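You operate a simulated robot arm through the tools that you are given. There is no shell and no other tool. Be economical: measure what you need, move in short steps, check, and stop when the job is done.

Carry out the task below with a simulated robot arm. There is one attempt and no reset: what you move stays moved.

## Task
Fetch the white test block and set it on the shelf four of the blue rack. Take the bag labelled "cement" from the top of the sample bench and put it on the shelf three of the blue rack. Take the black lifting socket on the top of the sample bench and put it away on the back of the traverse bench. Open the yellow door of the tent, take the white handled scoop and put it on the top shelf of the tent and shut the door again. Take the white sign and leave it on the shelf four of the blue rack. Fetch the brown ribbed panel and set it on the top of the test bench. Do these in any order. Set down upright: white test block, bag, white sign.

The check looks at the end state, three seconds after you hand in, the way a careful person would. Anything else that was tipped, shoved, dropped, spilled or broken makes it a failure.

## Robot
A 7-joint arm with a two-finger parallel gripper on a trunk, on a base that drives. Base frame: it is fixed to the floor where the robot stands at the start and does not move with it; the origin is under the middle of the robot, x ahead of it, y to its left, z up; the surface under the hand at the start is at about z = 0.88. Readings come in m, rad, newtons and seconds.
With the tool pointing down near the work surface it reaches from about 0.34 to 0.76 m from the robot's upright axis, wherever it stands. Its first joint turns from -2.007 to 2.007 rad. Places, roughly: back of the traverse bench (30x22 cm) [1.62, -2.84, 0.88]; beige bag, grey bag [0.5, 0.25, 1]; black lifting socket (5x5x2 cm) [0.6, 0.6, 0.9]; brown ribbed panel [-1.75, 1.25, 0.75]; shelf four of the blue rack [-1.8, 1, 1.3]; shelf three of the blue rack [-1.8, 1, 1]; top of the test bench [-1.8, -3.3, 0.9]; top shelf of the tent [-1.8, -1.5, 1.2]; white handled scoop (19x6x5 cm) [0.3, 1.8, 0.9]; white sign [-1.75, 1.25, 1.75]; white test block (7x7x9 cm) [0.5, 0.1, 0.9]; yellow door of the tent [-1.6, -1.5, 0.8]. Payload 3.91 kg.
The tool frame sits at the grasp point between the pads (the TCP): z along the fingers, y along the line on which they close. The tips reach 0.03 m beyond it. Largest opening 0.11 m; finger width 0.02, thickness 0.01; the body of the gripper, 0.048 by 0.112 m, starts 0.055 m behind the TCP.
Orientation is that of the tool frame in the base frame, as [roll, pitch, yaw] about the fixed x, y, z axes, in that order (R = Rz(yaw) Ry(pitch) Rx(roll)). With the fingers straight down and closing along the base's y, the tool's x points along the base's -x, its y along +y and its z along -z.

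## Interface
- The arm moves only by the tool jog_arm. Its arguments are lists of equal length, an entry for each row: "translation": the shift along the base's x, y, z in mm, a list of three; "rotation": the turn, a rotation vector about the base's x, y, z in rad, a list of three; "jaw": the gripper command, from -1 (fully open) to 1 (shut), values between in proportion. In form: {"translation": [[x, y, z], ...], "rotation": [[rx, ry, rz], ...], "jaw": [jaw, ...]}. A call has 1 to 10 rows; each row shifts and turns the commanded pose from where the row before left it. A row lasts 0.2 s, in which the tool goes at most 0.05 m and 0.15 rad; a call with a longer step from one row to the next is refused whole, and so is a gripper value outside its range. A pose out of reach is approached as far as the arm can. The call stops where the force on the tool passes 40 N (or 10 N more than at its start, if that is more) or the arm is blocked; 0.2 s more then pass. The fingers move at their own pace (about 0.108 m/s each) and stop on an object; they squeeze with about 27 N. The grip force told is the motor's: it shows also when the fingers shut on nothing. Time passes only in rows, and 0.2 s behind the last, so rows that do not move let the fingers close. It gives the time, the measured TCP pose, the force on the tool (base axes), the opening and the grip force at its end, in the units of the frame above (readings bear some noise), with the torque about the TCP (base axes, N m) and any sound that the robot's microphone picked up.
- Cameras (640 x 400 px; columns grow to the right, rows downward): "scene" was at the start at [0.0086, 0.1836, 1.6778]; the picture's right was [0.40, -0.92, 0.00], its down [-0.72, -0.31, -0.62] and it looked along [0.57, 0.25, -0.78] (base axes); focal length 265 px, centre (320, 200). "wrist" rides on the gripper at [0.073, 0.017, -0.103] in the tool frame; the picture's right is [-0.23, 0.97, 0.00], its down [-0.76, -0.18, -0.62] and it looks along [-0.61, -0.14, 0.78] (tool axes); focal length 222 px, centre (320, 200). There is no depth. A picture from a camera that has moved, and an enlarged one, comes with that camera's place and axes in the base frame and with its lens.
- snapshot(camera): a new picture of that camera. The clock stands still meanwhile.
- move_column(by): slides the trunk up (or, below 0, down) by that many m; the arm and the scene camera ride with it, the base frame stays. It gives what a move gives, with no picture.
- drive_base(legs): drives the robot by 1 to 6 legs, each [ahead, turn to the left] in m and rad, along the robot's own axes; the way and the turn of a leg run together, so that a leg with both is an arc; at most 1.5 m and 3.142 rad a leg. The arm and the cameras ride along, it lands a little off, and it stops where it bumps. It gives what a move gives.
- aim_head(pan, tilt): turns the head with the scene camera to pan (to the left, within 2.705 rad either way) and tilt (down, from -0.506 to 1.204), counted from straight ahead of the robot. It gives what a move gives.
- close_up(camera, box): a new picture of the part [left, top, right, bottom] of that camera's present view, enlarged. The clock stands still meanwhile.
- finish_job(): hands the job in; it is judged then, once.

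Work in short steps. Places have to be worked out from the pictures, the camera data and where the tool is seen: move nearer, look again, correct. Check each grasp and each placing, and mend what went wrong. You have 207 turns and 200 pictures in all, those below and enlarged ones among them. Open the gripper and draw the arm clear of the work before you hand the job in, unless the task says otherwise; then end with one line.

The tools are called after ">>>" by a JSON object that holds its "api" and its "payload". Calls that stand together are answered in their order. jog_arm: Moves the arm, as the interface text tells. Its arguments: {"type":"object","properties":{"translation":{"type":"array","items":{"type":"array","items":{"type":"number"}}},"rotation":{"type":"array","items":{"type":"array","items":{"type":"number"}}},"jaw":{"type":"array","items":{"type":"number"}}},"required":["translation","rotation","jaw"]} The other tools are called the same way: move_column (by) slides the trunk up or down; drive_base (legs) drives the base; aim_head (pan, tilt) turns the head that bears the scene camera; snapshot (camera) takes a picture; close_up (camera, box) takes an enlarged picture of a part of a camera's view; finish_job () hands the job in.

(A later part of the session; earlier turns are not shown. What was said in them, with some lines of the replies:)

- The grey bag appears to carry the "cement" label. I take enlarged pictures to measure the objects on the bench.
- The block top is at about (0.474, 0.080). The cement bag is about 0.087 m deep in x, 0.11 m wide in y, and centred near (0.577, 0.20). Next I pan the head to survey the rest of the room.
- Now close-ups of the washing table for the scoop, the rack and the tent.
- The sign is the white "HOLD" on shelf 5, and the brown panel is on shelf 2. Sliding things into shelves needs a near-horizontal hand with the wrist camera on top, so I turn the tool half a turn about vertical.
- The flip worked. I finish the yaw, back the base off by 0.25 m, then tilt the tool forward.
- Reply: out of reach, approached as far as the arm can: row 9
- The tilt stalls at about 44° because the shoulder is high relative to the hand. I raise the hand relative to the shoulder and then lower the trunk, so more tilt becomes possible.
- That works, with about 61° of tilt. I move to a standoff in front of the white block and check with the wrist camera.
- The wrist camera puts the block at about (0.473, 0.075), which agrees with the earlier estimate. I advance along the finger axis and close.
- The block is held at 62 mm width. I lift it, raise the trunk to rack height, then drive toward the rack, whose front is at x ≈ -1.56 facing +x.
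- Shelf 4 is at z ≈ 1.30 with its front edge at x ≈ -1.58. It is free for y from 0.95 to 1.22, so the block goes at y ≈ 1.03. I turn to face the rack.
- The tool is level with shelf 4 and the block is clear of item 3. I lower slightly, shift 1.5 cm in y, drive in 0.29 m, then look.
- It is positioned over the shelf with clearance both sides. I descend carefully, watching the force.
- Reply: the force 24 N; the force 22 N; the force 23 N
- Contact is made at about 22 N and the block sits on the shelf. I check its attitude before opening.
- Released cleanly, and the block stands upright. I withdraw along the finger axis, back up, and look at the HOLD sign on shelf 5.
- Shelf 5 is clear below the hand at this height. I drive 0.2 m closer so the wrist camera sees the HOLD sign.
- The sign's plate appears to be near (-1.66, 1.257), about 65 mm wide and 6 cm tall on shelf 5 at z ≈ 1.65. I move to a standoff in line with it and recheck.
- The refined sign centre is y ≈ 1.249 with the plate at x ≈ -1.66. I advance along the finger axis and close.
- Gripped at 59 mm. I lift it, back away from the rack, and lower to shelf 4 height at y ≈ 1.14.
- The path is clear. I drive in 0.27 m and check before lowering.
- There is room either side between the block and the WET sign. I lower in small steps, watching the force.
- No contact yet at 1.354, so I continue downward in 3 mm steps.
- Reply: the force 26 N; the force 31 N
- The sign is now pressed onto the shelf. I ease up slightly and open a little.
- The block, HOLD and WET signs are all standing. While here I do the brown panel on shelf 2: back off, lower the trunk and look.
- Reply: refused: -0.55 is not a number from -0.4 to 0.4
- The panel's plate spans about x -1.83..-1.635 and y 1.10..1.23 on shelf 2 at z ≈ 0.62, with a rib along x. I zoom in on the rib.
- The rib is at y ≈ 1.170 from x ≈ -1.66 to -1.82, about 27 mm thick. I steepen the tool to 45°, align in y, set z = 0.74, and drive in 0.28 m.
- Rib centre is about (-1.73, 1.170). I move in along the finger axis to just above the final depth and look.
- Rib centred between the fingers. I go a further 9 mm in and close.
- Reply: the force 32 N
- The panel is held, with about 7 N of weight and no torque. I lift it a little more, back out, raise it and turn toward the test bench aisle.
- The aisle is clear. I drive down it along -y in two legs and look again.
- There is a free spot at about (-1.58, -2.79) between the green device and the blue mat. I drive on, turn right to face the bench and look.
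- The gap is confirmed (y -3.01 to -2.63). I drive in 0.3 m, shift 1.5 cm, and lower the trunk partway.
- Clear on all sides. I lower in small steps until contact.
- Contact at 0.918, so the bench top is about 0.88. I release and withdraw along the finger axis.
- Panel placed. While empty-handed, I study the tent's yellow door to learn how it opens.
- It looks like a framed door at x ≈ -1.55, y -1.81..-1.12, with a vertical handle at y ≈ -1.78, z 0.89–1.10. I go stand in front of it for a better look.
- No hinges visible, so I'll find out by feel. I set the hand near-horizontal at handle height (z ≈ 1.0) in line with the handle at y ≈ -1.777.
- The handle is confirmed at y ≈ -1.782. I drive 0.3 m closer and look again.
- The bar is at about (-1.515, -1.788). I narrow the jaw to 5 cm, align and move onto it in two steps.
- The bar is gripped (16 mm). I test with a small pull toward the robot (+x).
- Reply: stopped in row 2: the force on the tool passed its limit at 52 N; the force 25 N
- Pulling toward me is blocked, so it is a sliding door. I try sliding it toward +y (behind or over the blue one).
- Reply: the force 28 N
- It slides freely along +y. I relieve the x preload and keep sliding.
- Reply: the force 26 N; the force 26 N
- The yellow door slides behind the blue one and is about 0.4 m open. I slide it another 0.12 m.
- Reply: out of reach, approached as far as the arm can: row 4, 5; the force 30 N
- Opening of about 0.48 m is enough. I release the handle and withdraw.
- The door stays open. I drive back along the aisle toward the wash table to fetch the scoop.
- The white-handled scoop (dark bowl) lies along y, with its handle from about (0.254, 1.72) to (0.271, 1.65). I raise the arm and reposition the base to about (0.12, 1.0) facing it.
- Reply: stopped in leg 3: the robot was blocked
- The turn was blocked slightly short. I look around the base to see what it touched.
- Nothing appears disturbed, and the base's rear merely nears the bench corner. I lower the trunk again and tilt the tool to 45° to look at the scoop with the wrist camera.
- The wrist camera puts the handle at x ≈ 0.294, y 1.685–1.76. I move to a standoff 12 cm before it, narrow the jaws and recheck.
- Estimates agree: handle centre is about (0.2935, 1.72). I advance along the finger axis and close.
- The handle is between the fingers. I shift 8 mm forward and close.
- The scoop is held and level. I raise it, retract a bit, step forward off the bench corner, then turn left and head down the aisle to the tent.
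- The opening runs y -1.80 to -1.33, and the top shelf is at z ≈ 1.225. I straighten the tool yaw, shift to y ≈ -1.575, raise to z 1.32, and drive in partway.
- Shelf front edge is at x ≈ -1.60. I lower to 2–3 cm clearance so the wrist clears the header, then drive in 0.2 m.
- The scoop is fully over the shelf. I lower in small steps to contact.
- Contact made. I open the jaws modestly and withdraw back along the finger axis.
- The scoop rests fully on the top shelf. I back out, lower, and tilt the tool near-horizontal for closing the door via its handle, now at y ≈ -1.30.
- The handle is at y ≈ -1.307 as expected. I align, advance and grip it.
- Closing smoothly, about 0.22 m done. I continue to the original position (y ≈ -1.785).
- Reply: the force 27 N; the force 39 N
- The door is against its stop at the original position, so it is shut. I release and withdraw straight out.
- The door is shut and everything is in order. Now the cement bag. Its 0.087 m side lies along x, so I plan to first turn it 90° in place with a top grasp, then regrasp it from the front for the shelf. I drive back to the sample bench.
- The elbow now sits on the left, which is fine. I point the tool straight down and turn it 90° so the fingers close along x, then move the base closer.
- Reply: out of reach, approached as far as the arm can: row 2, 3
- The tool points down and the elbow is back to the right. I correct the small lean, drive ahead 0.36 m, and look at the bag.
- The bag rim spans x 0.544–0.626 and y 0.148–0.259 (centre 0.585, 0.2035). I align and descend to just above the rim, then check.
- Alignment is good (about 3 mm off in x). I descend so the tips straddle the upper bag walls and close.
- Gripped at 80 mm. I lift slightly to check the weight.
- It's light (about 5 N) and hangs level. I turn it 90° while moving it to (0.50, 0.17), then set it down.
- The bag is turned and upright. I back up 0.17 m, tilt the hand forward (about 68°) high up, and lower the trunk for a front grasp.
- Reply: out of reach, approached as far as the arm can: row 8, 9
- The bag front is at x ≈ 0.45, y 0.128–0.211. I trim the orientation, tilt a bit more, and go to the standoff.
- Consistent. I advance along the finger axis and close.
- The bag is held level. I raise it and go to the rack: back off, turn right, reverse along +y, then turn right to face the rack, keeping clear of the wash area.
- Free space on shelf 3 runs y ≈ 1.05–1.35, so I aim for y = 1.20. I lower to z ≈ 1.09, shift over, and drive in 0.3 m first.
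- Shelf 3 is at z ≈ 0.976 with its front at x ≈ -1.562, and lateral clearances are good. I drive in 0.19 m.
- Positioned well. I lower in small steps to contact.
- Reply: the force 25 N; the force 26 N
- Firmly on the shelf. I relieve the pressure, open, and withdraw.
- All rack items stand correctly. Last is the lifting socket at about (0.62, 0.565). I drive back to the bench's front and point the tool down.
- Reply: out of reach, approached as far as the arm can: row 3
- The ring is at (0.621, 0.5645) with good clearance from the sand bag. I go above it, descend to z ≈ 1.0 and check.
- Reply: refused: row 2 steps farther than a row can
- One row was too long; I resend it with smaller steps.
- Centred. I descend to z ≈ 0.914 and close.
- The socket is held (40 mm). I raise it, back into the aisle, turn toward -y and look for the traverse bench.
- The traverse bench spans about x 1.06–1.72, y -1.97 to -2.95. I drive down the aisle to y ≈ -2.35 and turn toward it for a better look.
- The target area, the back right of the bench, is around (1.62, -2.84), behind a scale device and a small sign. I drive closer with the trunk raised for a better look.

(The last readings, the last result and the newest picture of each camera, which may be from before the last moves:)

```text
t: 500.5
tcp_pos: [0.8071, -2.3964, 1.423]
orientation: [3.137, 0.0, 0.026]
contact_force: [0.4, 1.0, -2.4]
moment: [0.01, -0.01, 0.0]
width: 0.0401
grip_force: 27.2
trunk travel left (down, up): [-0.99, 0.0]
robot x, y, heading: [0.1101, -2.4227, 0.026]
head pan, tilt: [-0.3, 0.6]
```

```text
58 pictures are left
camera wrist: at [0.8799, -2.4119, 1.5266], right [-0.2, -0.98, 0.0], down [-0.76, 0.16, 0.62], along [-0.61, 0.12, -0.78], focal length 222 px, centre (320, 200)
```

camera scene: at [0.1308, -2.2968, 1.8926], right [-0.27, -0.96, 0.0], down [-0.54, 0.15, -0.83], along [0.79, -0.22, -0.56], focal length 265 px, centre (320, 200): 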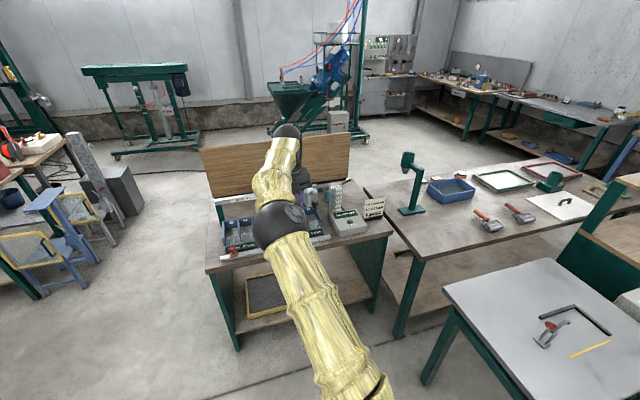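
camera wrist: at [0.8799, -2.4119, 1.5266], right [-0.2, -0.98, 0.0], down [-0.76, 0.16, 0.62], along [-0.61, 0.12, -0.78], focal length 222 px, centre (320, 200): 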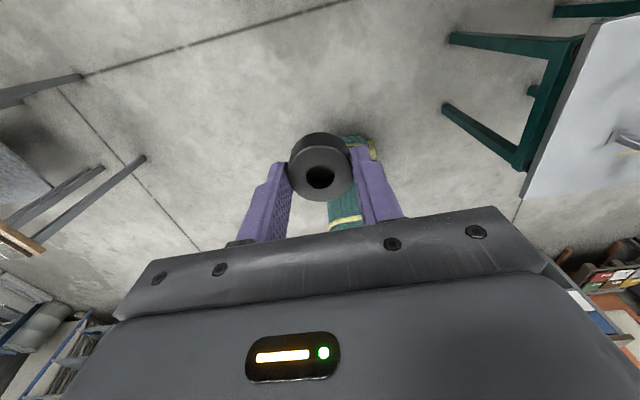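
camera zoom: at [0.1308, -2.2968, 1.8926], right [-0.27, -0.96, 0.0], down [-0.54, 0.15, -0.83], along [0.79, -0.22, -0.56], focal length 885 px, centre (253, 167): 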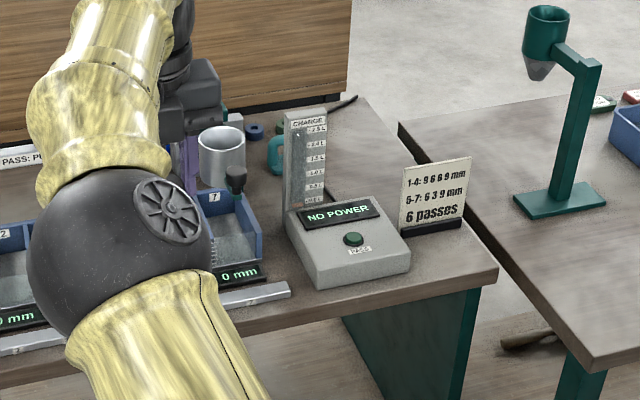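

Other sockets (blue and teal rings) are stored on this back strip, and there is a free spot at about (1.57, -2.87), between them and the right edge. I drive to about (0.72, -2.64), arm high above everything.

>>> {"api": "drive_base", "payload": {"legs": [[0, -0.37], [0.63, 0], [0, 0.345]]}}

>>> {"api": "aim_head", "payload": {"pan": -0.25, "tilt": 0.75}}

>>> {"api": "snapshot", "payload": {"camera": "scene"}}

>>> {"api": "snapshot", "payload": {"camera": "wrist"}}

```text
t: 507.6
tcp_pos: [1.4092, -2.6501, 1.4225]
orientation: [3.137, 0.002, -0.017]
contact_force: [-0.5, 0.1, -2.4]
moment: [0.0, -0.03, -0.01]
width: 0.0401
grip_force: 27.1
trunk travel left (down, up): [-0.99, 0.0]
robot x, y, heading: [0.7121, -2.6459, -0.011]
head pan, tilt: [-0.3, 0.6]
```

```text
t: 508.3
tcp_pos: [1.4092, -2.6516, 1.4227]
orientation: [3.137, 0.001, -0.017]
contact_force: [0.3, 0.4, -2.8]
moment: [-0.03, 0.02, -0.02]
width: 0.04
grip_force: 27.0
trunk travel left (down, up): [-0.99, 0.0]
robot x, y, heading: [0.712, -2.6495, -0.016]
head pan, tilt: [-0.25, 0.75]
```

```text
57 pictures are left
camera scene: at [0.7329, -2.5172, 1.8798], right [-0.26, -0.96, 0.0], down [-0.66, 0.18, -0.73], along [0.71, -0.19, -0.68], focal length 265 px, centre (320, 200)
```

scene: 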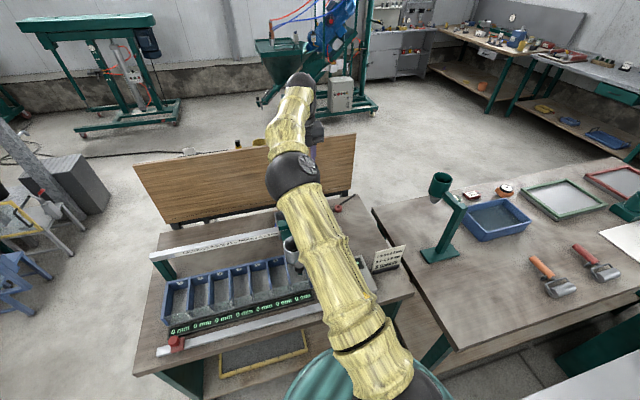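

```text
56 pictures are left
camera wrist: at [1.4807, -2.6696, 1.5265], right [-0.24, -0.97, 0.0], down [-0.76, 0.19, 0.62], along [-0.61, 0.15, -0.78], focal length 222 px, centre (320, 200)
```

wrist: 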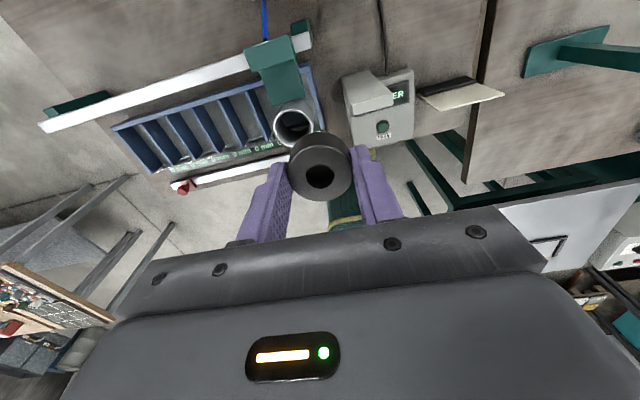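

I shift the hand to y ≈ -2.87 and tilt it forward about 43°, staying high.

>>> {"api": "jog_arm", "payload": {"translation": [[0, -40, 10], [0, -40, 10], [0, -40, 10], [0, -40, 10], [0, -40, 0], [15, -18, 0], [20, 0, 0], [20, 0, 0], [20, 0, 0], [0, 0, 0]], "rotation": [[0, 0, 0.017], [0, 0, 0], [0, 0, 0], [0, -0.1, 0], [0, -0.1, 0], [0, -0.12, 0], [0, -0.12, 0], [0, -0.13, 0], [0, -0.13, 0], [0, 0, 0]], "jaw": [1, 1, 1, 1, 1, 1, 1, 1, 1, 1]}}

>>> {"api": "snapshot", "payload": {"camera": "wrist"}}

>>> {"api": "snapshot", "payload": {"camera": "scene"}}

```text
t: 510.5
tcp_pos: [1.4847, -2.87, 1.4614]
orientation: [3.137, -0.7, 0.0]
contact_force: [0.2, -0.2, -1.9]
moment: [0.02, 0.05, 0.03]
width: 0.0396
grip_force: 26.8
trunk travel left (down, up): [-0.99, 0.0]
robot x, y, heading: [0.7108, -2.6441, -0.015]
head pan, tilt: [-0.25, 0.75]
```

```text
55 pictures are left
camera wrist: at [1.4728, -2.8865, 1.5884], right [-0.18, -0.97, -0.14], down [-0.98, 0.18, -0.01], along [0.04, 0.14, -0.99], focal length 222 px, centre (320, 200)
```

wrist: 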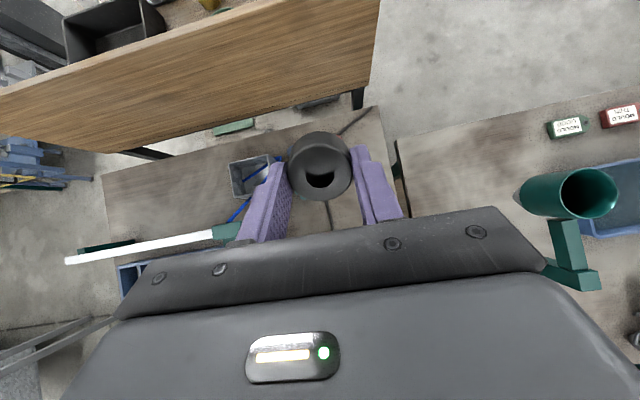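

```text
54 pictures are left
camera scene: at [0.7328, -2.5175, 1.8798], right [-0.26, -0.96, 0.0], down [-0.66, 0.18, -0.73], along [0.71, -0.19, -0.68], focal length 265 px, centre (320, 200)
```

scene: 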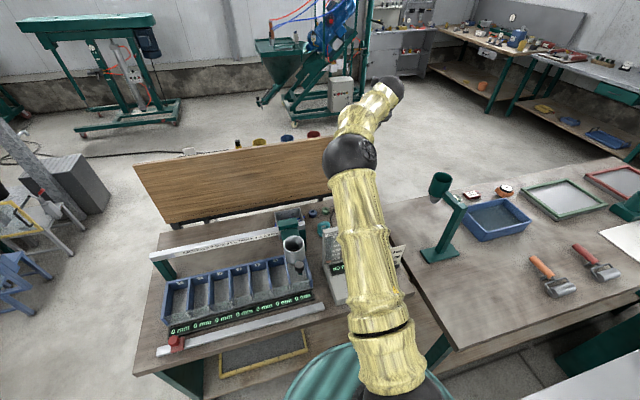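

>>> {"api": "close_up", "payload": {"camera": "scene", "box": [270, 170, 430, 270]}}

>>> {"api": "close_up", "payload": {"camera": "wrist", "box": [200, 80, 440, 230]}}

```text
4.00 times, centred on (350, 220) of scene
camera zoom: at [0.7328, -2.5175, 1.8798], right [-0.26, -0.96, 0.0], down [-0.66, 0.18, -0.73], along [0.71, -0.19, -0.68], focal length 1062 px, centre (200, 120)
```

zoom: 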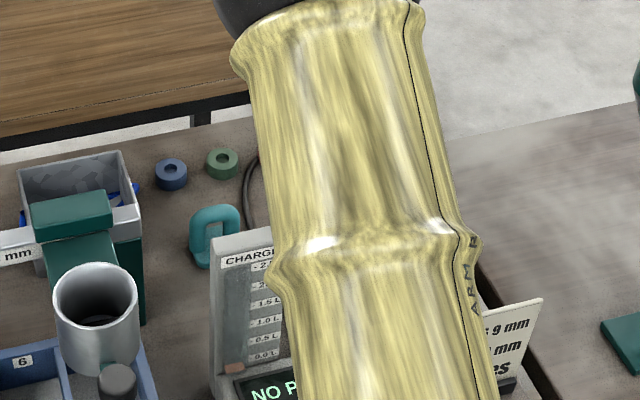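

```text
2.67 times, centred on (320, 155) of wrist
camera zoom: at [1.4728, -2.8865, 1.5884], right [-0.18, -0.97, -0.14], down [-0.98, 0.18, -0.01], along [0.04, 0.14, -0.99], focal length 592 px, centre (320, 320)
```

zoom: 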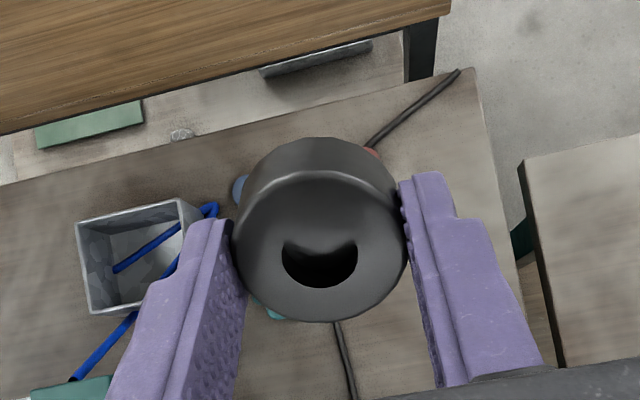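

The back row holds blue, green and red sockets at x ≈ 1.67, with a cable at y ≈ -2.81. The free spot for the black one is about (1.57, -2.89). I move over it and lower the trunk part of the way.

>>> {"api": "jog_arm", "payload": {"translation": [[18, -7, 0], [18, -7, 0], [18, -6, 0], [16, 0, 0], [0, 0, 0]], "rotation": [[0, 0, 0], [0, 0, 0], [0, 0, 0], [0, 0, 0], [0, 0, 0]], "jaw": [1, 1, 1, 1, 1]}}

>>> {"api": "move_column", "payload": {"by": -0.3}}

>>> {"api": "snapshot", "payload": {"camera": "wrist"}}

>>> {"api": "snapshot", "payload": {"camera": "scene"}}

```text
t: 511.7
tcp_pos: [1.5294, -2.8842, 1.4566]
orientation: [3.139, -0.698, -0.003]
contact_force: [0.3, -0.1, -2.9]
moment: [0.0, 0.03, 0.05]
width: 0.0399
grip_force: 27.4
out of reach, approached as far as the arm can: row 3, 4
trunk travel left (down, up): [-0.99, 0.0]
robot x, y, heading: [0.7126, -2.6498, -0.019]
head pan, tilt: [-0.25, 0.75]
```

```text
t: 514.7
tcp_pos: [1.5303, -2.8816, 1.1579]
orientation: [3.139, -0.698, 0.0]
contact_force: [0.6, 0.3, -1.5]
moment: [0.01, 0.06, 0.04]
width: 0.0399
grip_force: 27.1
trunk travel left (down, up): [-0.69, 0.3]
robot x, y, heading: [0.7073, -2.6459, -0.013]
head pan, tilt: [-0.25, 0.75]
```

```text
51 pictures are left
camera wrist: at [1.5188, -2.8996, 1.2841], right [-0.18, -0.97, -0.14], down [-0.98, 0.18, -0.01], along [0.04, 0.14, -0.99], focal length 222 px, centre (320, 200)
```

wrist: 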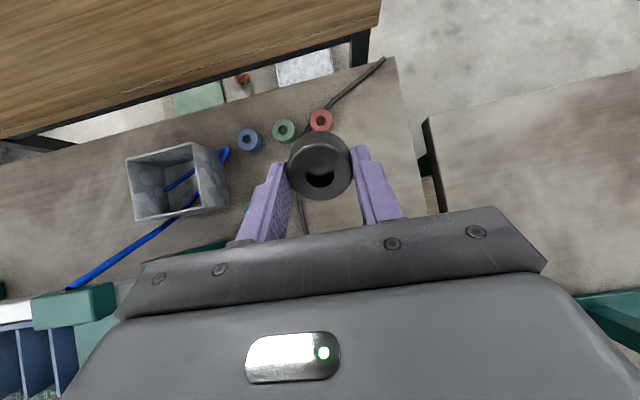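

```text
50 pictures are left
camera scene: at [0.7328, -2.5172, 1.5798], right [-0.26, -0.96, 0.0], down [-0.66, 0.18, -0.73], along [0.71, -0.19, -0.68], focal length 265 px, centre (320, 200)
```

scene: 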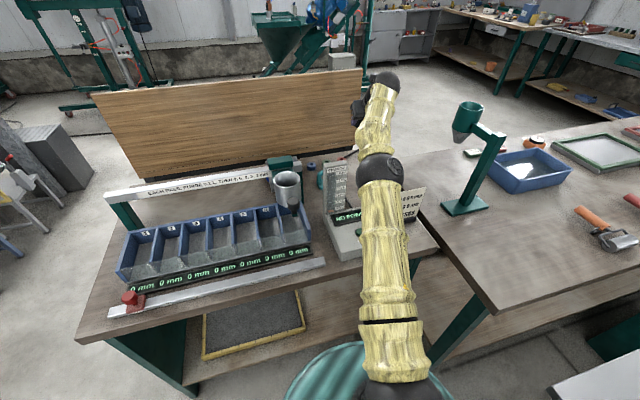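

The arm reaches x ≈ 1.53 at 40° of tilt. Tilting to about 50° gains a little reach. I do that while lowering further and check clearances.

>>> {"api": "jog_arm", "payload": {"translation": [[10, -2, -10], [10, -3, -10], [5, -3, -10], [0, 0, 0]], "rotation": [[0, -0.09, 0], [0, -0.08, 0], [0, 0, 0], [0, 0, 0]], "jaw": [1, 1, 1, 1]}}

>>> {"api": "move_column", "payload": {"by": -0.14}}

>>> {"api": "snapshot", "payload": {"camera": "wrist"}}

>>> {"api": "snapshot", "payload": {"camera": "scene"}}

```text
t: 515.7
tcp_pos: [1.5555, -2.8913, 1.1269]
orientation: [3.138, -0.87, 0.001]
contact_force: [-0.1, 0.9, -1.2]
moment: [0.0, 0.04, 0.01]
width: 0.04
grip_force: 27.1
trunk travel left (down, up): [-0.69, 0.3]
robot x, y, heading: [0.7116, -2.6474, -0.019]
head pan, tilt: [-0.25, 0.75]
```

```text
t: 517.4
tcp_pos: [1.557, -2.8899, 0.9878]
orientation: [3.138, -0.868, 0.0]
contact_force: [-0.6, 0.3, -1.7]
moment: [0.02, 0.02, 0.0]
width: 0.04
grip_force: 26.9
trunk travel left (down, up): [-0.55, 0.44]
robot x, y, heading: [0.7146, -2.648, -0.016]
head pan, tilt: [-0.25, 0.75]
```

```text
49 pictures are left
camera wrist: at [1.5238, -2.9074, 1.1101], right [-0.15, -0.97, -0.17], down [-0.97, 0.18, -0.18], along [0.21, 0.14, -0.97], focal length 222 px, centre (320, 200)
```

wrist: 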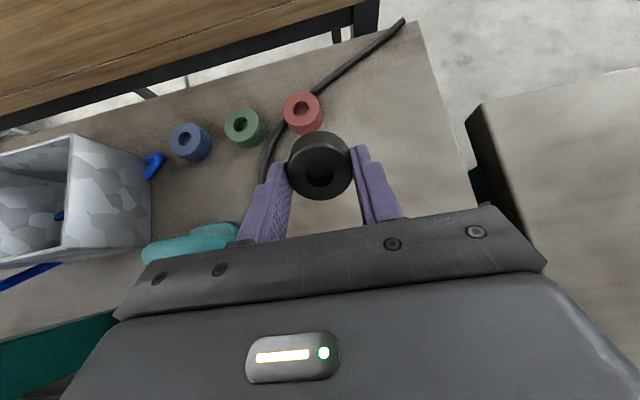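

```text
48 pictures are left
camera scene: at [0.7327, -2.5172, 1.4398], right [-0.26, -0.96, 0.0], down [-0.66, 0.18, -0.73], along [0.71, -0.19, -0.68], focal length 265 px, centre (320, 200)
```

scene: 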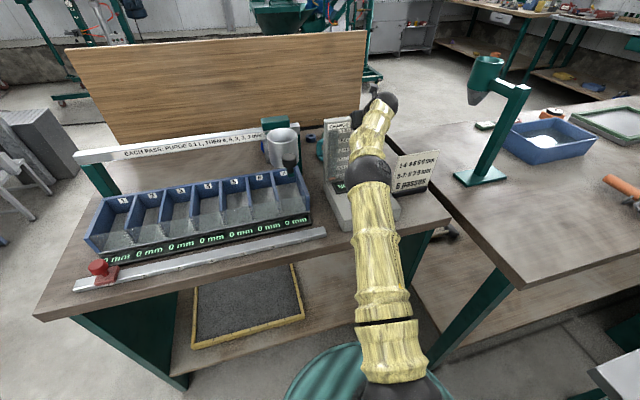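

>>> {"api": "close_up", "payload": {"camera": "scene", "box": [290, 80, 450, 240]}}

>>> {"api": "aim_head", "payload": {"pan": -0.45, "tilt": 0.6}}

>>> {"api": "snapshot", "payload": {"camera": "scene"}}

```text
2.50 times, centred on (370, 160) of scene
camera zoom: at [0.7327, -2.5172, 1.4398], right [-0.26, -0.96, 0.0], down [-0.66, 0.18, -0.73], along [0.71, -0.19, -0.68], focal length 664 px, centre (195, 300)
```

zoom: 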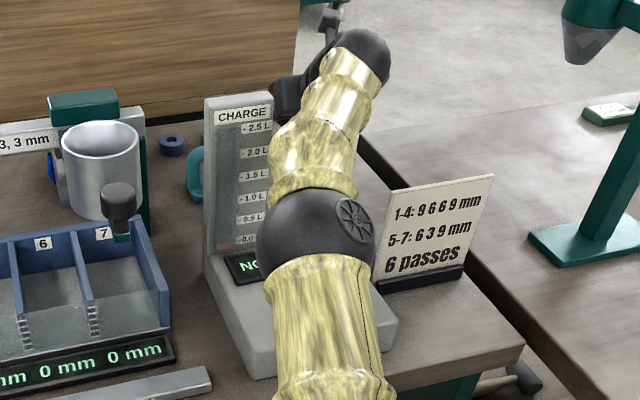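

```text
t: 518.1
tcp_pos: [1.5569, -2.8898, 0.9864]
orientation: [3.14, -0.868, 0.001]
contact_force: [-0.2, -1.5, -1.9]
moment: [-0.01, 0.06, -0.01]
width: 0.04
grip_force: 26.9
trunk travel left (down, up): [-0.55, 0.44]
robot x, y, heading: [0.709, -2.6471, -0.017]
head pan, tilt: [-0.45, 0.6]
```

```text
46 pictures are left
camera scene: at [0.7319, -2.5352, 1.4526], right [-0.45, -0.89, 0.0], down [-0.51, 0.25, -0.82], along [0.74, -0.37, -0.57], focal length 265 px, centre (320, 200)
```

scene: 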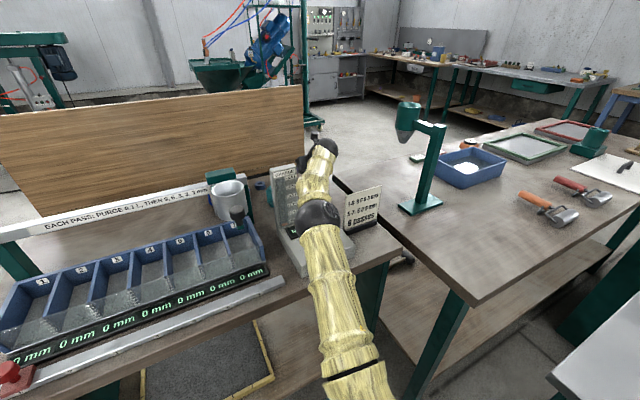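

By my estimate the forearm clears the charge scale by about 1–2 cm. I shift 1.5 cm further away in -y, then lower purely vertically with the trunk.

>>> {"api": "jog_arm", "payload": {"translation": [[0, -8, 0], [0, -7, 0], [0, 0, 0]], "rotation": [[0, 0, 0], [0, 0, 0], [0, 0, 0]], "jaw": [1, 1, 1]}}

>>> {"api": "move_column", "payload": {"by": -0.045}}

>>> {"api": "snapshot", "payload": {"camera": "wrist"}}

>>> {"api": "close_up", "payload": {"camera": "scene", "box": [240, 120, 400, 280]}}

```text
t: 518.9
tcp_pos: [1.5549, -2.9064, 0.9867]
orientation: [3.138, -0.867, -0.001]
contact_force: [0.3, 0.3, -2.1]
moment: [-0.01, 0.09, -0.03]
width: 0.0403
grip_force: 27.4
trunk travel left (down, up): [-0.55, 0.44]
robot x, y, heading: [0.7122, -2.6462, -0.012]
head pan, tilt: [-0.45, 0.6]
```

```text
t: 519.8
tcp_pos: [1.5561, -2.9055, 0.9429]
orientation: [3.138, -0.869, 0.001]
contact_force: [0.5, -0.8, -3.0]
moment: [-0.01, 0.04, 0.02]
width: 0.0399
grip_force: 27.1
trunk travel left (down, up): [-0.505, 0.485]
robot x, y, heading: [0.7131, -2.6472, -0.018]
head pan, tilt: [-0.45, 0.6]
```

```text
45 pictures are left
camera wrist: at [1.5235, -2.9226, 1.0658], right [-0.15, -0.97, -0.17], down [-0.97, 0.18, -0.18], along [0.21, 0.14, -0.97], focal length 222 px, centre (320, 200)
```

wrist: 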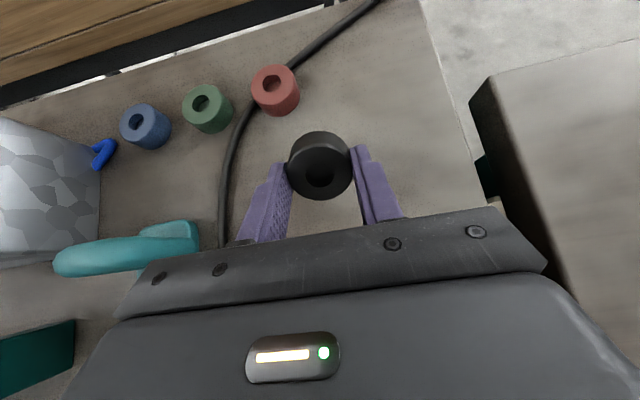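

```text
2.50 times, centred on (320, 200) of scene
camera zoom: at [0.7316, -2.5352, 1.4076], right [-0.45, -0.89, 0.0], down [-0.5, 0.25, -0.82], along [0.74, -0.37, -0.57], focal length 664 px, centre (320, 200)
```

zoom: 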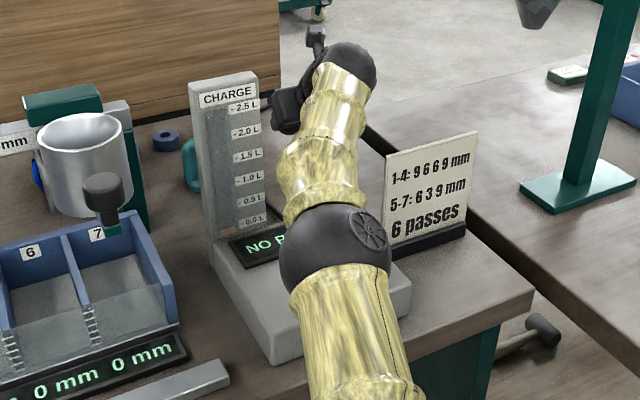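

All clear, with the spot to the right of the cable free. I lower in small steps to contact.

>>> {"api": "jog_arm", "payload": {"translation": [[0, 0, -8], [0, 0, -6], [0, 0, 0]], "rotation": [[0, 0, 0], [0, 0, 0], [0, 0, 0]], "jaw": [1, 1, 1]}}

>>> {"api": "jog_arm", "payload": {"translation": [[0, 0, -4], [0, 0, 0]], "rotation": [[0, 0, 0], [0, 0, 0]], "jaw": [1, 1]}}

>>> {"api": "jog_arm", "payload": {"translation": [[0, 0, -4], [0, 0, 0]], "rotation": [[0, 0, 0], [0, 0, 0]], "jaw": [1, 1]}}

>>> {"api": "snapshot", "payload": {"camera": "wrist"}}

```text
t: 520.6
tcp_pos: [1.5562, -2.9058, 0.9282]
orientation: [3.137, -0.869, 0.001]
contact_force: [-0.1, -0.5, -1.7]
moment: [0.03, 0.03, -0.01]
width: 0.0402
grip_force: 27.3
trunk travel left (down, up): [-0.505, 0.485]
robot x, y, heading: [0.7129, -2.6497, -0.022]
head pan, tilt: [-0.45, 0.6]
```

```text
t: 521.2
tcp_pos: [1.5561, -2.9051, 0.9244]
orientation: [3.139, -0.868, 0.0]
contact_force: [0.5, 0.6, -2.1]
moment: [0.02, 0.04, 0.01]
width: 0.0401
grip_force: 27.2
trunk travel left (down, up): [-0.505, 0.485]
robot x, y, heading: [0.7126, -2.6513, -0.017]
head pan, tilt: [-0.45, 0.6]
```

```text
t: 521.8
tcp_pos: [1.5556, -2.9061, 0.9214]
orientation: [3.139, -0.87, -0.002]
contact_force: [-0.3, -0.6, -1.8]
moment: [-0.01, 0.02, 0.03]
width: 0.0401
grip_force: 26.3
trunk travel left (down, up): [-0.505, 0.485]
robot x, y, heading: [0.715, -2.6495, -0.016]
head pan, tilt: [-0.45, 0.6]
```

```text
43 pictures are left
camera wrist: at [1.5235, -2.9225, 1.0437], right [-0.15, -0.97, -0.17], down [-0.97, 0.18, -0.18], along [0.21, 0.14, -0.97], focal length 222 px, centre (320, 200)
```

wrist: 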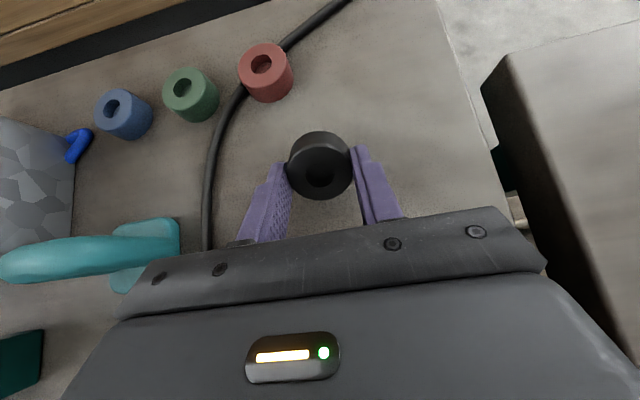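

>>> {"api": "jog_arm", "payload": {"translation": [[0, 0, -4], [0, 0, 0]], "rotation": [[0, 0, 0], [0, 0, 0]], "jaw": [1, 1]}}

>>> {"api": "jog_arm", "payload": {"translation": [[0, 0, -4], [0, 0, 0]], "rotation": [[0, 0, 0], [0, 0, 0]], "jaw": [1, 1]}}

>>> {"api": "jog_arm", "payload": {"translation": [[0, 0, -4], [0, 0, 0]], "rotation": [[0, 0, 0], [0, 0, 0]], "jaw": [1, 1]}}

>>> {"api": "snapshot", "payload": {"camera": "wrist"}}

```text
t: 522.4
tcp_pos: [1.5563, -2.906, 0.9179]
orientation: [3.139, -0.87, 0.0]
contact_force: [0.1, -0.4, -1.4]
moment: [0.0, 0.03, -0.02]
width: 0.0402
grip_force: 26.8
trunk travel left (down, up): [-0.505, 0.485]
robot x, y, heading: [0.7089, -2.6485, -0.017]
head pan, tilt: [-0.45, 0.6]
```

```text
t: 523.0
tcp_pos: [1.5556, -2.9054, 0.9167]
orientation: [3.136, -0.875, -0.001]
contact_force: [4.9, -2.4, 11.5]
moment: [-0.06, -0.32, -0.02]
width: 0.0401
grip_force: 26.7
trunk travel left (down, up): [-0.505, 0.485]
robot x, y, heading: [0.7073, -2.6481, -0.014]
head pan, tilt: [-0.45, 0.6]
```

```text
t: 523.6
tcp_pos: [1.5538, -2.9051, 0.9127]
orientation: [3.133, -0.873, 0.001]
contact_force: [2.7, -2.7, 22.8]
moment: [-0.08, -0.47, -0.07]
width: 0.0404
grip_force: 27.1
trunk travel left (down, up): [-0.505, 0.485]
robot x, y, heading: [0.7101, -2.6454, -0.016]
head pan, tilt: [-0.45, 0.6]
```

```text
42 pictures are left
camera wrist: at [1.5209, -2.9218, 1.0358], right [-0.15, -0.97, -0.17], down [-0.97, 0.18, -0.18], along [0.21, 0.14, -0.97], focal length 222 px, centre (320, 200)
```

wrist: 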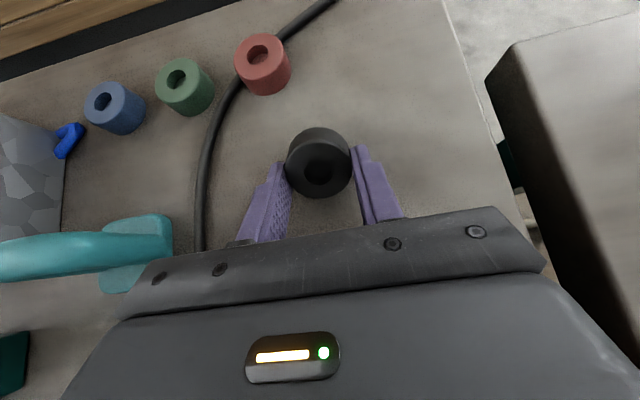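

Contact, and the ring is pivoting toward flat under gentle pressure. I press a little more.

>>> {"api": "jog_arm", "payload": {"translation": [[0, 0, -3], [0, 0, 0]], "rotation": [[0, 0, 0], [0, 0, 0]], "jaw": [1, 1]}}

>>> {"api": "jog_arm", "payload": {"translation": [[0, 0, -3], [0, 0, 0]], "rotation": [[0, 0, 0], [0, 0, 0]], "jaw": [1, 1]}}

>>> {"api": "snapshot", "payload": {"camera": "wrist"}}

```text
t: 524.2
tcp_pos: [1.5547, -2.9048, 0.9105]
orientation: [3.135, -0.874, 0.002]
contact_force: [0.5, -1.6, 22.7]
moment: [0.0, -0.33, -0.05]
width: 0.0402
grip_force: 26.9
trunk travel left (down, up): [-0.505, 0.485]
robot x, y, heading: [0.7143, -2.6526, -0.016]
head pan, tilt: [-0.45, 0.6]
```

```text
t: 524.8
tcp_pos: [1.5535, -2.9042, 0.9075]
orientation: [3.136, -0.872, 0.002]
contact_force: [-1.8, 0.1, 22.5]
moment: [0.05, -0.29, 0.03]
width: 0.04
grip_force: 27.1
trunk travel left (down, up): [-0.505, 0.485]
robot x, y, heading: [0.7115, -2.6477, -0.016]
head pan, tilt: [-0.45, 0.6]
```

```text
41 pictures are left
camera wrist: at [1.5209, -2.9217, 1.0303], right [-0.15, -0.97, -0.17], down [-0.97, 0.18, -0.18], along [0.21, 0.14, -0.97], focal length 222 px, centre (320, 200)
```

wrist: 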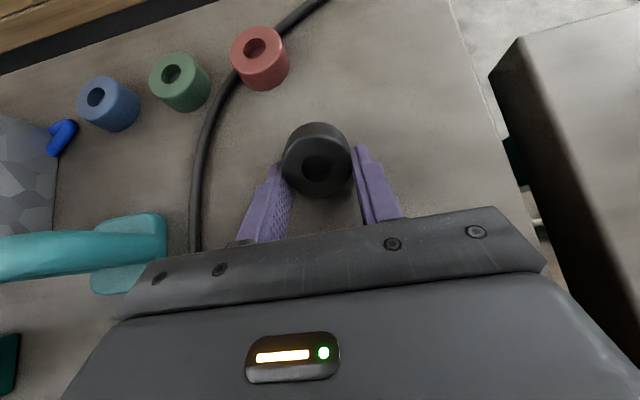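

The ring is flatter and the fingertips are about at table level. I ease up slightly and open gently.

>>> {"api": "jog_arm", "payload": {"translation": [[0, 0, 3], [0, 0, 0], [0, 0, 0], [0, 0, 0]], "rotation": [[0, 0, 0], [0, 0, 0], [0, 0, 0], [0, 0, 0]], "jaw": [1, 0.1, -0.1, -0.1]}}

>>> {"api": "snapshot", "payload": {"camera": "wrist"}}

```text
t: 525.8
tcp_pos: [1.5544, -2.9043, 0.9067]
orientation: [3.14, -0.868, 0.001]
contact_force: [-7.9, -4.8, 11.0]
moment: [0.26, -0.01, 0.17]
width: 0.0584
grip_force: 0.0
trunk travel left (down, up): [-0.505, 0.485]
robot x, y, heading: [0.7115, -2.6495, -0.021]
head pan, tilt: [-0.45, 0.6]
```

```text
40 pictures are left
camera wrist: at [1.5221, -2.9219, 1.0298], right [-0.15, -0.97, -0.17], down [-0.97, 0.18, -0.18], along [0.21, 0.14, -0.97], focal length 222 px, centre (320, 200)
```

wrist: 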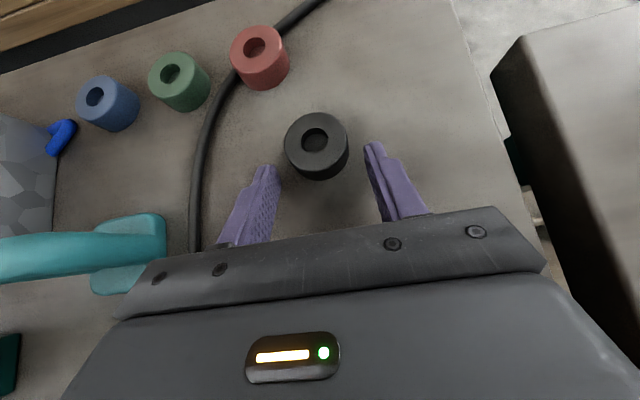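

The ring lies flat at about (1.59, -2.907), beside the other sockets. I withdraw along the finger axis, then raise the trunk.

>>> {"api": "jog_arm", "payload": {"translation": [[0, 0, 6], [-12, 0, 12], [-12, 0, 15], [-8, 0, 25], [0, 0, 30], [0, 0, 30]], "rotation": [[0, 0, 0], [0, 0, 0], [0, 0, 0], [0, 0, 0], [0, 0, 0], [0, 0, 0]], "jaw": [-0.1, -0.1, -0.1, -0.1, -0.1, -0.1]}}

>>> {"api": "snapshot", "payload": {"camera": "wrist"}}

>>> {"api": "move_column", "payload": {"by": 0.3}}

>>> {"api": "snapshot", "payload": {"camera": "scene"}}

```text
t: 527.2
tcp_pos: [1.5232, -2.9074, 1.0237]
orientation: [3.138, -0.869, -0.004]
contact_force: [-0.5, 0.1, -0.2]
moment: [0.01, -0.02, -0.03]
width: 0.0607
grip_force: 0.1
trunk travel left (down, up): [-0.505, 0.485]
robot x, y, heading: [0.7071, -2.6505, -0.017]
head pan, tilt: [-0.45, 0.6]
```

```text
39 pictures are left
camera wrist: at [1.4901, -2.924, 1.1461], right [-0.15, -0.97, -0.17], down [-0.97, 0.18, -0.18], along [0.21, 0.14, -0.97], focal length 222 px, centre (320, 200)
```

wrist: 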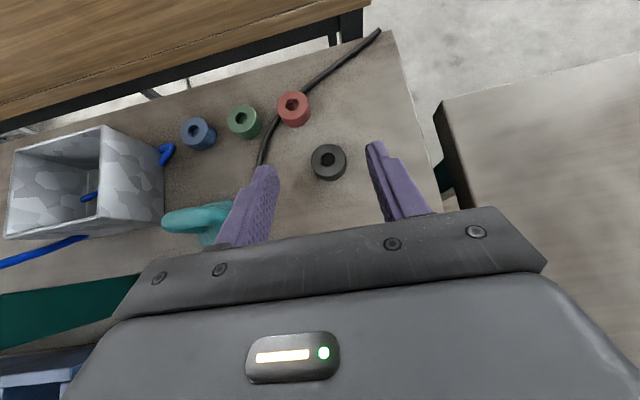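

```text
t: 530.2
tcp_pos: [1.5225, -2.9067, 1.3228]
orientation: [3.137, -0.869, 0.0]
contact_force: [0.2, -0.8, -0.6]
moment: [0.01, 0.0, 0.0]
width: 0.0609
grip_force: 0.0
trunk travel left (down, up): [-0.805, 0.185]
robot x, y, heading: [0.7078, -2.6469, -0.016]
head pan, tilt: [-0.45, 0.6]
```

```text
38 pictures are left
camera scene: at [0.7317, -2.5352, 1.7076], right [-0.45, -0.89, 0.0], down [-0.5, 0.25, -0.82], along [0.74, -0.37, -0.57], focal length 265 px, centre (320, 200)
```

scene: 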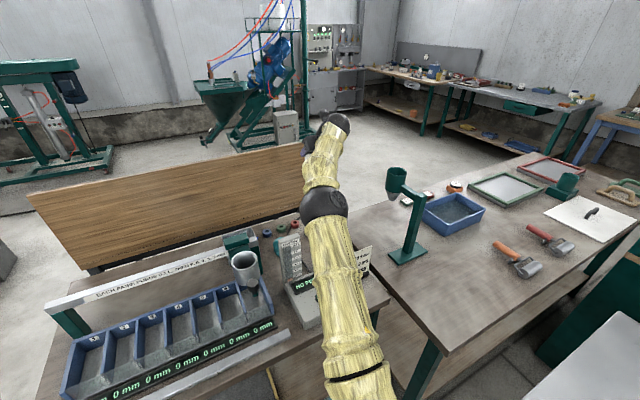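

The socket is stored and everything is in place. I open the gripper, pull the arm back high, and hand in.

>>> {"api": "jog_arm", "payload": {"translation": [[0, 0, 30], [-30, 20, 20], [-40, 25, 10], [-40, 25, 0], [-40, 25, 0], [-40, 25, 0], [-40, 25, 0], [0, 0, 0]], "rotation": [[0, 0, 0], [0, 0, 0], [0, 0, 0], [0, 0, 0], [0, 0, 0], [0, 0, 0], [0, 0, 0], [0, 0, 0]], "jaw": [-1, -1, -1, -1, -1, -1, -1, -1]}}

>>> {"api": "close_up", "payload": {"camera": "scene", "box": [200, 190, 440, 340]}}

```text
t: 532.0
tcp_pos: [1.2914, -2.7604, 1.382]
orientation: [3.136, -0.868, 0.0]
contact_force: [-0.5, 0.0, 0.8]
moment: [0.05, 0.01, -0.02]
width: 0.1101
grip_force: 0.1
trunk travel left (down, up): [-0.805, 0.185]
robot x, y, heading: [0.7081, -2.6477, -0.01]
head pan, tilt: [-0.45, 0.6]
```

```text
2.67 times, centred on (320, 265) of scene
camera zoom: at [0.7335, -2.5347, 1.7075], right [-0.45, -0.89, 0.0], down [-0.51, 0.25, -0.82], along [0.74, -0.37, -0.57], focal length 708 px, centre (320, 27)
```

zoom: 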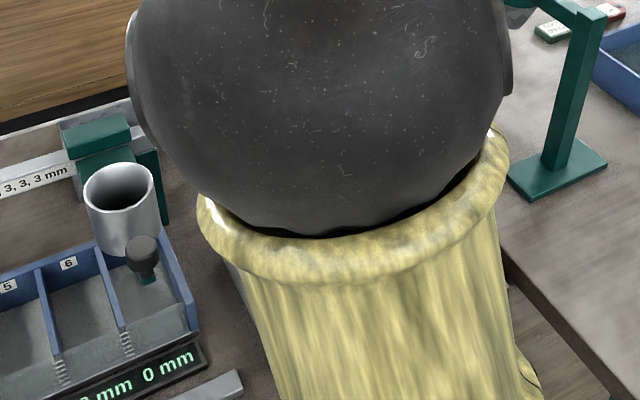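

The arm is clear and the gripper is open; every placement was checked in pictures as it was made. I hand in the job.

>>> {"api": "finish_job", "payload": {}}

```text
The job is handed in.
```

All six items are in their places, the tent's yellow door is shut again, and the job is handed in.
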